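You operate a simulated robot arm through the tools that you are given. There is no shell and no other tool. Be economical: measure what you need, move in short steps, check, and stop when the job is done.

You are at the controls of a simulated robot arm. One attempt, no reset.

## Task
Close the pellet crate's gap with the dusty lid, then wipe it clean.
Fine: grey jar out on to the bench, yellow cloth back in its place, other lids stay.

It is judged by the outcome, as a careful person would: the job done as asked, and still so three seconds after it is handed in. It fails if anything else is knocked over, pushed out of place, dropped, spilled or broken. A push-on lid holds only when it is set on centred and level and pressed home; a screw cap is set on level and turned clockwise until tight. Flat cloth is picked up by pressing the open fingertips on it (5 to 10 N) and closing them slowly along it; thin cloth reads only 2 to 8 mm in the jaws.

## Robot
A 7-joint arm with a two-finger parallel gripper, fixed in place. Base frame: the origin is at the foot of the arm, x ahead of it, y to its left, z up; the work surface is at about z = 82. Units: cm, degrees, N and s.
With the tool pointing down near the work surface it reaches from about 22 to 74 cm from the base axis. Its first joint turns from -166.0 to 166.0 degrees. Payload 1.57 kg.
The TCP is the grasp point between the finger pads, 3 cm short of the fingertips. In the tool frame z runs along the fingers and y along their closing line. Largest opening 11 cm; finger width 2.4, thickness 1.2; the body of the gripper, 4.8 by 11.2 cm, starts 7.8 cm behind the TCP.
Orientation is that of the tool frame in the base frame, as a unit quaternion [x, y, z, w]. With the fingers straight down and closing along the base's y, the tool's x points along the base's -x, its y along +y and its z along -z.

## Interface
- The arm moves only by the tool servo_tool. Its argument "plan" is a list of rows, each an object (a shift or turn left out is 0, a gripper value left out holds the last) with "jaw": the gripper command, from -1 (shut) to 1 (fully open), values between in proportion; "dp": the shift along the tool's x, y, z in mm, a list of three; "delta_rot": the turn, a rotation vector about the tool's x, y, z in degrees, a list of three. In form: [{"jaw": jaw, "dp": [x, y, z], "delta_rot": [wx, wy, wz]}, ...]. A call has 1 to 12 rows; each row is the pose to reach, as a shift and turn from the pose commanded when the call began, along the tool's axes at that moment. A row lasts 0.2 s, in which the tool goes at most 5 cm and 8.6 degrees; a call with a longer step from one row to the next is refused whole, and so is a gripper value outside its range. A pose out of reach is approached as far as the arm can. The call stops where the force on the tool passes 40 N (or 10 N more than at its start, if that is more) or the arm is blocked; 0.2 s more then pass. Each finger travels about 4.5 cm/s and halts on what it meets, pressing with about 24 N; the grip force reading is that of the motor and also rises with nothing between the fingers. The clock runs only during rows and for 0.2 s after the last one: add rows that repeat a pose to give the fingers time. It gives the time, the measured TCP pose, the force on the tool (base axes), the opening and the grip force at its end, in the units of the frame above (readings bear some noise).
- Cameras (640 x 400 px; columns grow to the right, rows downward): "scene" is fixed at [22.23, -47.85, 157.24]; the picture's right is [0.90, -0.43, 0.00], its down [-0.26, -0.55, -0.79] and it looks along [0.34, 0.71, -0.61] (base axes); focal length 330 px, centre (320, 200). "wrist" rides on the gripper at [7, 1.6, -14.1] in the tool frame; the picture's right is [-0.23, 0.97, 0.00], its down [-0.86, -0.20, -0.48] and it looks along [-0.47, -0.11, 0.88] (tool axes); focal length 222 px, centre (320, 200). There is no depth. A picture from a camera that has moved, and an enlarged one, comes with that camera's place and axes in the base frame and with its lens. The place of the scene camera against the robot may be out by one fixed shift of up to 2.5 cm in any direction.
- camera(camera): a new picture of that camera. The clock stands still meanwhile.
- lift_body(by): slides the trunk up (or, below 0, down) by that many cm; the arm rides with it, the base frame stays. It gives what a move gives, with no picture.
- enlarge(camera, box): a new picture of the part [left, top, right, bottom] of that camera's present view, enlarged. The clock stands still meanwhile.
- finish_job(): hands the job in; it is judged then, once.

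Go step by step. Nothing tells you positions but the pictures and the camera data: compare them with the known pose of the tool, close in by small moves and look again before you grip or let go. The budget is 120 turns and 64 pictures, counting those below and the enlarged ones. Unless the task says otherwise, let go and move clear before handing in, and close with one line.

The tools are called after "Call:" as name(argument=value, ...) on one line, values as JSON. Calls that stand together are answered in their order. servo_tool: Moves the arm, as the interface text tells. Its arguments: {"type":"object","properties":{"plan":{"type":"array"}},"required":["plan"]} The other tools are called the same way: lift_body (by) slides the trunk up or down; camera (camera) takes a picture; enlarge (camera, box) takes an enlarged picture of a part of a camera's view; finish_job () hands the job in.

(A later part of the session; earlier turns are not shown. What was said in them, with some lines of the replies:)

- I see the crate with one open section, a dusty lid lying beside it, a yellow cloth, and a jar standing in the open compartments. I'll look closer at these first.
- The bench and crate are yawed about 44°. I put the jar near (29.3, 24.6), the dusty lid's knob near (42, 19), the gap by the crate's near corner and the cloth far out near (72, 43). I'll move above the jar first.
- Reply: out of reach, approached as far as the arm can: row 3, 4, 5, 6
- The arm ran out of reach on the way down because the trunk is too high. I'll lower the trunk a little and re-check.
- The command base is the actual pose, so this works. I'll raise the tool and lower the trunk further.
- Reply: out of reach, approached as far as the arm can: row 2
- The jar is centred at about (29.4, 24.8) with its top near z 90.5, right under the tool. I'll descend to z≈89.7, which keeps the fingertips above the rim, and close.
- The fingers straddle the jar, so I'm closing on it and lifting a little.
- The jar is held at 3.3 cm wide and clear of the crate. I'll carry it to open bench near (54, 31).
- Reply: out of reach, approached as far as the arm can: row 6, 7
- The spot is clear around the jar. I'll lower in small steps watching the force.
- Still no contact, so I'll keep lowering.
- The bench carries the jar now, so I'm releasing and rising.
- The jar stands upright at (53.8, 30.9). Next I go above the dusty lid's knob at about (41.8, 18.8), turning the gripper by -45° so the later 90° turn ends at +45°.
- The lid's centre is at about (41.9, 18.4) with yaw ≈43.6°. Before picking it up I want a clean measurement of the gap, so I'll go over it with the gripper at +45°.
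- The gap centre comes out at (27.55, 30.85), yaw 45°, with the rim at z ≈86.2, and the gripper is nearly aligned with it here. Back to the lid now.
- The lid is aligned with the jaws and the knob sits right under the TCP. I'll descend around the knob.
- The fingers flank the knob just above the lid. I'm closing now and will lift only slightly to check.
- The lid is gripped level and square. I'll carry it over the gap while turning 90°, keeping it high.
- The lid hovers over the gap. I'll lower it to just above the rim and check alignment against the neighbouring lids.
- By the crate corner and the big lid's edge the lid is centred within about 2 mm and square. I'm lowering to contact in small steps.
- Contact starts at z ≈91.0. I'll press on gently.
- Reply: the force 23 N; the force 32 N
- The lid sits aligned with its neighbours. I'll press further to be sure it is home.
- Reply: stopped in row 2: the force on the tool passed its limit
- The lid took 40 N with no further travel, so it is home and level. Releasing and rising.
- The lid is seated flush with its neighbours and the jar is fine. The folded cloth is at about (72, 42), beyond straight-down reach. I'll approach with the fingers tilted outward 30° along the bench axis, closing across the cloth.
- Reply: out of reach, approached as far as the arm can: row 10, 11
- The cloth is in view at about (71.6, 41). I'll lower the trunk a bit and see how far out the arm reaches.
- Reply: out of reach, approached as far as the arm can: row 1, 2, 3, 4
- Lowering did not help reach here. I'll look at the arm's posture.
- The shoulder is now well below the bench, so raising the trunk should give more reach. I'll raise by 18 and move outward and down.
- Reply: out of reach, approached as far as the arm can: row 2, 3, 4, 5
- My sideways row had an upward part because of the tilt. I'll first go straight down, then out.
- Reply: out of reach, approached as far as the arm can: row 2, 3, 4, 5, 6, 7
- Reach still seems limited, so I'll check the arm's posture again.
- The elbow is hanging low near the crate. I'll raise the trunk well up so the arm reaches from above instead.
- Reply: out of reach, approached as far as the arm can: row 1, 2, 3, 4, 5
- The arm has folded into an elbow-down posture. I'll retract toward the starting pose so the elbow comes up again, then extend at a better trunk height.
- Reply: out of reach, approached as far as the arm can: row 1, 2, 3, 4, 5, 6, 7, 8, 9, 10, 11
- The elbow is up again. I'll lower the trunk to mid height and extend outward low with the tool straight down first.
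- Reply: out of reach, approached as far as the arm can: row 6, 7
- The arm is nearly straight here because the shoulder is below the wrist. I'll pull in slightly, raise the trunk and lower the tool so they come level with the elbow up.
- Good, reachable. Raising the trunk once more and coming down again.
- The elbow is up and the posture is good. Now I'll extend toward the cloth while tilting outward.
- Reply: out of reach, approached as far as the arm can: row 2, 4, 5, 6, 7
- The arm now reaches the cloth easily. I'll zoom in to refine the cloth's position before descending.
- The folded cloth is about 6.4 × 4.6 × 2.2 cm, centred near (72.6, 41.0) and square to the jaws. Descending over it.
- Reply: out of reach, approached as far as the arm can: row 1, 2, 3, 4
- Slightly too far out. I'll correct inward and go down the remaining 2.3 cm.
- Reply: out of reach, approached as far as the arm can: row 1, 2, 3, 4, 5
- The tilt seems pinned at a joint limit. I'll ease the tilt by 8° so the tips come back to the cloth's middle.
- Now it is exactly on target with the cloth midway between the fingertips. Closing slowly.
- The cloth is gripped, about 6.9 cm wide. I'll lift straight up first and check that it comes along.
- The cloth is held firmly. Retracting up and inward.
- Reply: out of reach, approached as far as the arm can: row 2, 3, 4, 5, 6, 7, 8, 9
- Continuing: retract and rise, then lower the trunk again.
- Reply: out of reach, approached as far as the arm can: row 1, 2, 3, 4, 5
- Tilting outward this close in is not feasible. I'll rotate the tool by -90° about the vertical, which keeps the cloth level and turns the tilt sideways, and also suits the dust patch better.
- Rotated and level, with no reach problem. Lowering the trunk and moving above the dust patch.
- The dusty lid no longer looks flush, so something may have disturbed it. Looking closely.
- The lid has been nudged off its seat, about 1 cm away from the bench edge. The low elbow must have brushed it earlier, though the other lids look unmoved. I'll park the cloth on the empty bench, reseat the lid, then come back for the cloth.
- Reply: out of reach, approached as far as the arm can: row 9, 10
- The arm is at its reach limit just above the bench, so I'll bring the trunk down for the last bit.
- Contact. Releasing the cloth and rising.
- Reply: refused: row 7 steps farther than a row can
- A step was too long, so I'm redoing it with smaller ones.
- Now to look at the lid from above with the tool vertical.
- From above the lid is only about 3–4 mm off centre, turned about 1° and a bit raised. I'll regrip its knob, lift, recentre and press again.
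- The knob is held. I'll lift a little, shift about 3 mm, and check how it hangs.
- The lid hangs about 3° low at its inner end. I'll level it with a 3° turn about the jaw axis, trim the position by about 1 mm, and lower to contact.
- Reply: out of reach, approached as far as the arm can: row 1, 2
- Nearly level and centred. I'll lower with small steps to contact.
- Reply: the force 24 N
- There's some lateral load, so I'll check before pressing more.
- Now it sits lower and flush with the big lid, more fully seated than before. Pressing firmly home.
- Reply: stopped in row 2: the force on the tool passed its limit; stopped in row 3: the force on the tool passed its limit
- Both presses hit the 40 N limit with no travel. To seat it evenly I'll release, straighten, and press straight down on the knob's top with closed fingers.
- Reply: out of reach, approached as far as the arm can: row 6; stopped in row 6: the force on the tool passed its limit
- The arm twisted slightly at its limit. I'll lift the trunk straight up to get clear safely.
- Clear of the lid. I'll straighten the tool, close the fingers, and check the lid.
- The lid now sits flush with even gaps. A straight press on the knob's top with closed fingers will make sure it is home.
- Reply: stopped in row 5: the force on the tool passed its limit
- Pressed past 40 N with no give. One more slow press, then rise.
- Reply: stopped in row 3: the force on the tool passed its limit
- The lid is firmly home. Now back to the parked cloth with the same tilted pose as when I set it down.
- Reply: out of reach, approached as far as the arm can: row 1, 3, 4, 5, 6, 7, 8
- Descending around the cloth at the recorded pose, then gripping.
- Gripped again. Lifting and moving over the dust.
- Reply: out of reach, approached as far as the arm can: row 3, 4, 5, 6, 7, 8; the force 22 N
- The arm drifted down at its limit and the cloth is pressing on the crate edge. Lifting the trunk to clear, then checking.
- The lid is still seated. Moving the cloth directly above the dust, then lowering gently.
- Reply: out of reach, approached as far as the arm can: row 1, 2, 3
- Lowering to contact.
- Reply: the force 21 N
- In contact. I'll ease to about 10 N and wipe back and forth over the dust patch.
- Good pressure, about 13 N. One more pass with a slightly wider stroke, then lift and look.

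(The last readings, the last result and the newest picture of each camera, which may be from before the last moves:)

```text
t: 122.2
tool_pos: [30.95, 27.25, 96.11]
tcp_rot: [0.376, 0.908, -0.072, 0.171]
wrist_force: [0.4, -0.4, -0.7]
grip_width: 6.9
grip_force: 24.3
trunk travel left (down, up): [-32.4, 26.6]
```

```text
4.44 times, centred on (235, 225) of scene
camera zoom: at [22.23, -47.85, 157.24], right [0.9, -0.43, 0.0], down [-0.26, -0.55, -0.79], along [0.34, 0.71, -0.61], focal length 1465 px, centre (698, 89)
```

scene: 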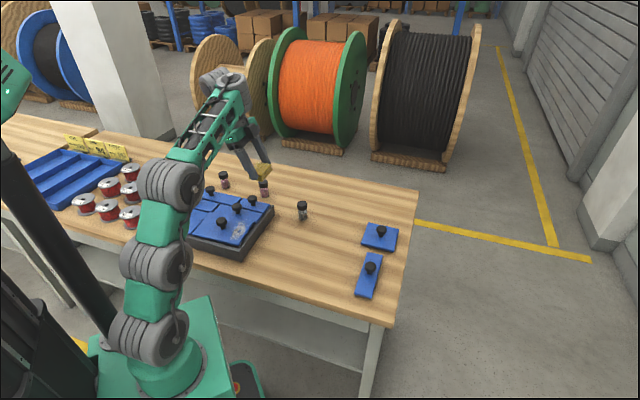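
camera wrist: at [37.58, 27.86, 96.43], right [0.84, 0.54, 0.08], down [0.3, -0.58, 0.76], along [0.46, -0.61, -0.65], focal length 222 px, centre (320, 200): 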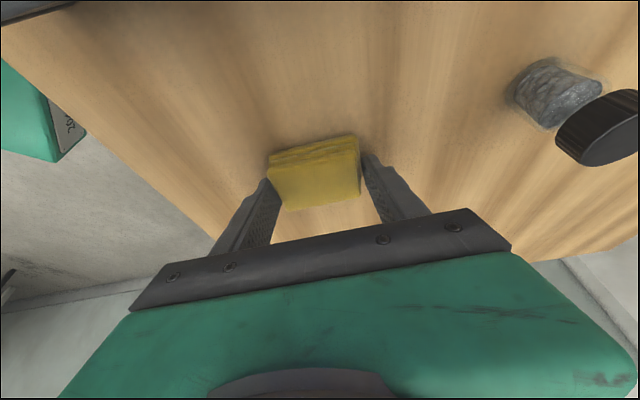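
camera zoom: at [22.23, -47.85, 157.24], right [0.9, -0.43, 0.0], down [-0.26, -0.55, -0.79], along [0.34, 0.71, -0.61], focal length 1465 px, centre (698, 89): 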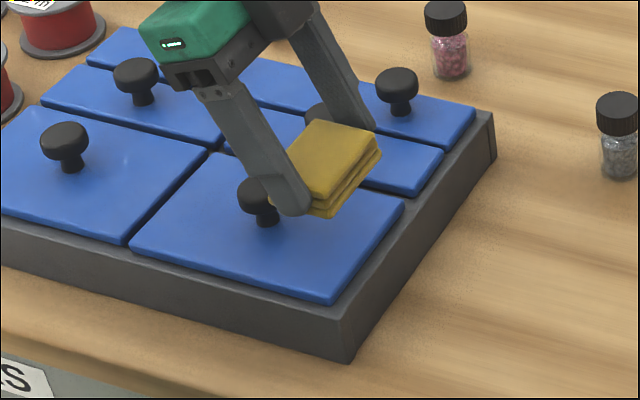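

The lid is clean and still seated. Now I return the cloth by reversing the earlier route, starting up and outward.

Call:
servo_tool(plan=[{"dp": [-11, 0, -28]}, {"dp": [-22, 30, -40]}, {"dp": [-33, 61, -52]}, {"dp": [-45, 92, -63]}, {"dp": [-56, 123, -75]}, {"dp": [-56, 123, -75]}])

Call:
servo_tool(plan=[{"dp": [-2, 14, 1], "delta_rot": [-3, 0, -7.7]}, {"dp": [-4, 28, 1.5], "delta_rot": [-6, 0, -15.4]}, {"dp": [-6, 42, 2], "delta_rot": [-9, 0, -23.1]}, {"dp": [-8, 56, 3], "delta_rot": [-12, 0, -30.8]}, {"dp": [-10, 70, 4], "delta_rot": [-15, 0, -38.5]}, {"dp": [-12, 85, 5], "delta_rot": [-18, 0, -46.2]}, {"dp": [-14, 100, 5.4], "delta_rot": [-21, 0, -53.9]}, {"dp": [-14, 100, 5.4], "delta_rot": [-24, 0, -61.6]}, {"dp": [-14, 100, 5.4], "delta_rot": [-27, 0, -69.3]}, {"dp": [-14, 100, 5.4], "delta_rot": [-30, 0, -77]}, {"dp": [-14, 100, 5.4], "delta_rot": [-32.6, 0, -83.9]}, {"dp": [-14, 100, 5.4], "delta_rot": [-32.6, 0, -83.9]}])

```text
t: 123.6
tool_pos: [39.48, 30.08, 96.13]
tcp_rot: [0.376, 0.908, -0.071, 0.172]
wrist_force: [1.1, -0.2, -0.4]
grip_width: 6.9
grip_force: 23.9
out of reach, approached as far as the arm can: row 1, 2, 3, 4, 5, 6
trunk travel left (down, up): [-32.4, 26.6]
```

```text
t: 126.2
tool_pos: [47.68, 36.03, 96.26]
tcp_rot: [-0.377, 0.908, 0.069, 0.171]
wrist_force: [-0.8, 0.2, -1.0]
grip_width: 6.9
grip_force: 23.9
trunk travel left (down, up): [-32.4, 26.6]
```

Orientation restored. Now the trunk goes up in stages while I extend outward.

Call:
lift_body(by=8)

Call:
servo_tool(plan=[{"dp": [-23, 5, 23]}, {"dp": [-46, 10, 46]}, {"dp": [-70, 15, 69]}, {"dp": [-93, 20, 92]}, {"dp": [-93, 20, 92]}])

Call:
lift_body(by=10.6)

```text
t: 127.3
tool_pos: [47.66, 36.1, 104.27]
tcp_rot: [-0.376, 0.908, 0.069, 0.17]
wrist_force: [-0.2, -0.2, -0.7]
grip_width: 6.88
grip_force: 24.1
trunk travel left (down, up): [-40.4, 18.6]
```

```text
t: 128.6
tool_pos: [54.99, 46.11, 98.99]
tcp_rot: [-0.376, 0.908, 0.068, 0.17]
wrist_force: [0.5, 0.4, -0.8]
grip_width: 6.91
grip_force: 24.1
trunk travel left (down, up): [-40.4, 18.6]
```

```text
t: 129.9
tool_pos: [54.75, 46.07, 109.59]
tcp_rot: [-0.375, 0.909, 0.067, 0.17]
wrist_force: [0.4, 0.0, 0.1]
grip_width: 6.88
grip_force: 23.8
trunk travel left (down, up): [-51.0, 8.0]
```

At the final trunk height now. Extending to just above the cloth's original place.

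Call:
servo_tool(plan=[{"dp": [0, -27, 32]}, {"dp": [-1, -53, 64]}, {"dp": [-1, -80, 97]}, {"dp": [-1, -106, 129]}, {"dp": [-1, -133, 162]}, {"dp": [-12, -159, 194], "delta_rot": [0, -0.5, 0]}, {"dp": [-12, -159, 194], "delta_rot": [0, -0.5, 0]}])

```text
t: 131.5
tool_pos: [71.63, 40.46, 91.78]
tcp_rot: [-0.377, 0.907, 0.071, 0.174]
wrist_force: [0.0, 0.4, -0.9]
grip_width: 6.88
grip_force: 23.6
trunk travel left (down, up): [-51.0, 8.0]
```

Exactly there. Lowering to the bench.

Call:
servo_tool(plan=[{"dp": [7, 0, 20]}, {"dp": [13, 0, 40]}, {"dp": [18, 0, 53]}, {"dp": [18, 0, 53]}])

Call:
servo_tool(plan=[{"dp": [0.9, 0, 2.3]}, {"dp": [0.9, 0, 2.3]}])

```text
t: 132.5
tool_pos: [72.0, 40.59, 86.44]
tcp_rot: [-0.375, 0.907, 0.071, 0.175]
wrist_force: [-0.3, -0.4, -0.1]
grip_width: 6.91
grip_force: 24.5
trunk travel left (down, up): [-51.0, 8.0]
```

```text
t: 133.1
tool_pos: [71.91, 40.52, 86.08]
tcp_rot: [-0.375, 0.908, 0.071, 0.175]
wrist_force: [-0.5, -0.6, -0.4]
grip_width: 6.91
grip_force: 23.9
trunk travel left (down, up): [-51.0, 8.0]
```

Call:
servo_tool(plan=[{"dp": [0.9, 0, 2.3]}, {"dp": [0.9, 0, 2.3]}])

Call:
servo_tool(plan=[{"dp": [0.5, 0, 1.2]}, {"dp": [0.5, 0, 1.2]}])

```text
t: 133.7
tool_pos: [71.95, 40.48, 86.05]
tcp_rot: [-0.376, 0.907, 0.07, 0.174]
wrist_force: [0.9, -0.8, 0.3]
grip_width: 6.87
grip_force: 23.7
trunk travel left (down, up): [-51.0, 8.0]
```

```text
t: 134.3
tool_pos: [72.05, 40.63, 85.82]
tcp_rot: [-0.375, 0.908, 0.07, 0.175]
wrist_force: [0.2, 0.3, -0.9]
grip_width: 6.89
grip_force: 23.8
trunk travel left (down, up): [-51.0, 8.0]
```

The height now matches the original grip. One last millimetre, then I release slowly and rise.

Call:
servo_tool(plan=[{"dp": [0.5, 0, 1.2]}, {"dp": [0.5, 0, 1.2]}])

Call:
servo_tool(plan=[{"jaw": 0.3}, {"jaw": 0.5}, {"jaw": 0.8}, {"jaw": 1}, {"jaw": 1}, {"dp": [-8, 0, -20]}, {"dp": [-22, 0, -56]}, {"dp": [-37, 0, -90]}, {"dp": [-37, 0, -90]}])

Call:
camera(camera="scene")

```text
t: 134.9
tool_pos: [71.92, 40.63, 85.63]
tcp_rot: [-0.376, 0.908, 0.07, 0.174]
wrist_force: [-0.9, 0.1, -0.2]
grip_width: 6.88
grip_force: 24.4
trunk travel left (down, up): [-51.0, 8.0]
```

```text
t: 136.9
tool_pos: [71.72, 40.06, 95.27]
tcp_rot: [-0.377, 0.907, 0.071, 0.174]
wrist_force: [-0.5, 0.5, -0.3]
grip_width: 11.01
grip_force: 0.1
out of reach, approached as far as the arm can: row 7, 8, 9
trunk travel left (down, up): [-51.0, 8.0]
```

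```text
1 pictures are left
```

scene: 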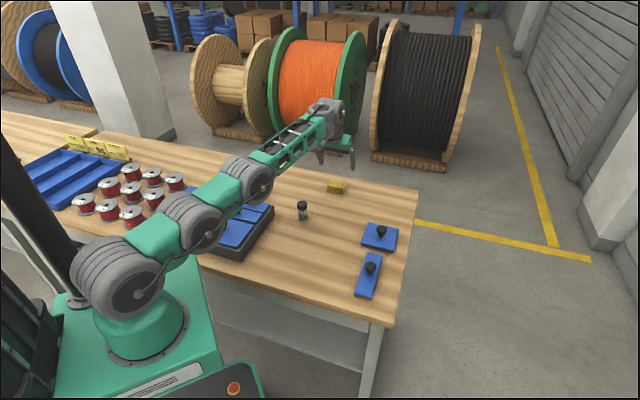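

The cloth is back in its place. I'll retract the arm clear and use the last picture to check the crate.

Call:
servo_tool(plan=[{"dp": [18, 22, -26]}, {"dp": [36, 44, -52]}, {"dp": [53, 66, -78]}, {"dp": [71, 88, -104]}, {"dp": [89, 109, -130]}, {"dp": [107, 131, -156]}, {"dp": [124, 153, -182]}, {"dp": [142, 175, -208]}, {"dp": [142, 175, -208]}])

Call:
enlarge(camera="scene", box=[150, 150, 360, 280])

```text
t: 138.9
tool_pos: [53.97, 45.04, 112.88]
tcp_rot: [-0.375, 0.908, 0.07, 0.173]
wrist_force: [0.1, -0.1, -0.2]
grip_width: 11.0
grip_force: 0.1
out of reach, approached as far as the arm can: row 2, 3, 4, 5, 6, 7, 8, 9
trunk travel left (down, up): [-51.0, 8.0]
```

```text
3.05 times, centred on (255, 215) of scene
camera zoom: at [22.23, -47.85, 157.24], right [0.9, -0.43, 0.0], down [-0.26, -0.55, -0.79], along [0.34, 0.71, -0.61], focal length 1004 px, centre (518, 154)
```

zoom: 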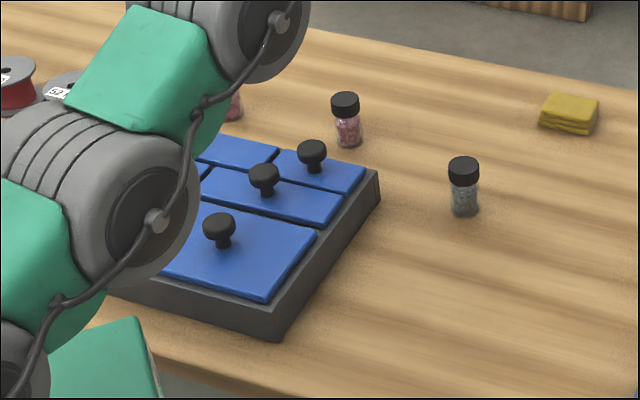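

The visible part of the lid is clean and flush. The grey jar stands on the bench, the cloth is back in its place and the gripper is empty and clear, so I'm handing in.

Call:
finish_job()

```text
The job is handed in.
```

I closed the pellet crate's gap with the dusty lid and wiped it clean; the grey jar is on the bench and the yellow cloth is back in its place. The arm knocked the lid loose partway through, so I set it again and pressed it home. The other lids looked unmoved, but the arm hid some of them in the last picture.
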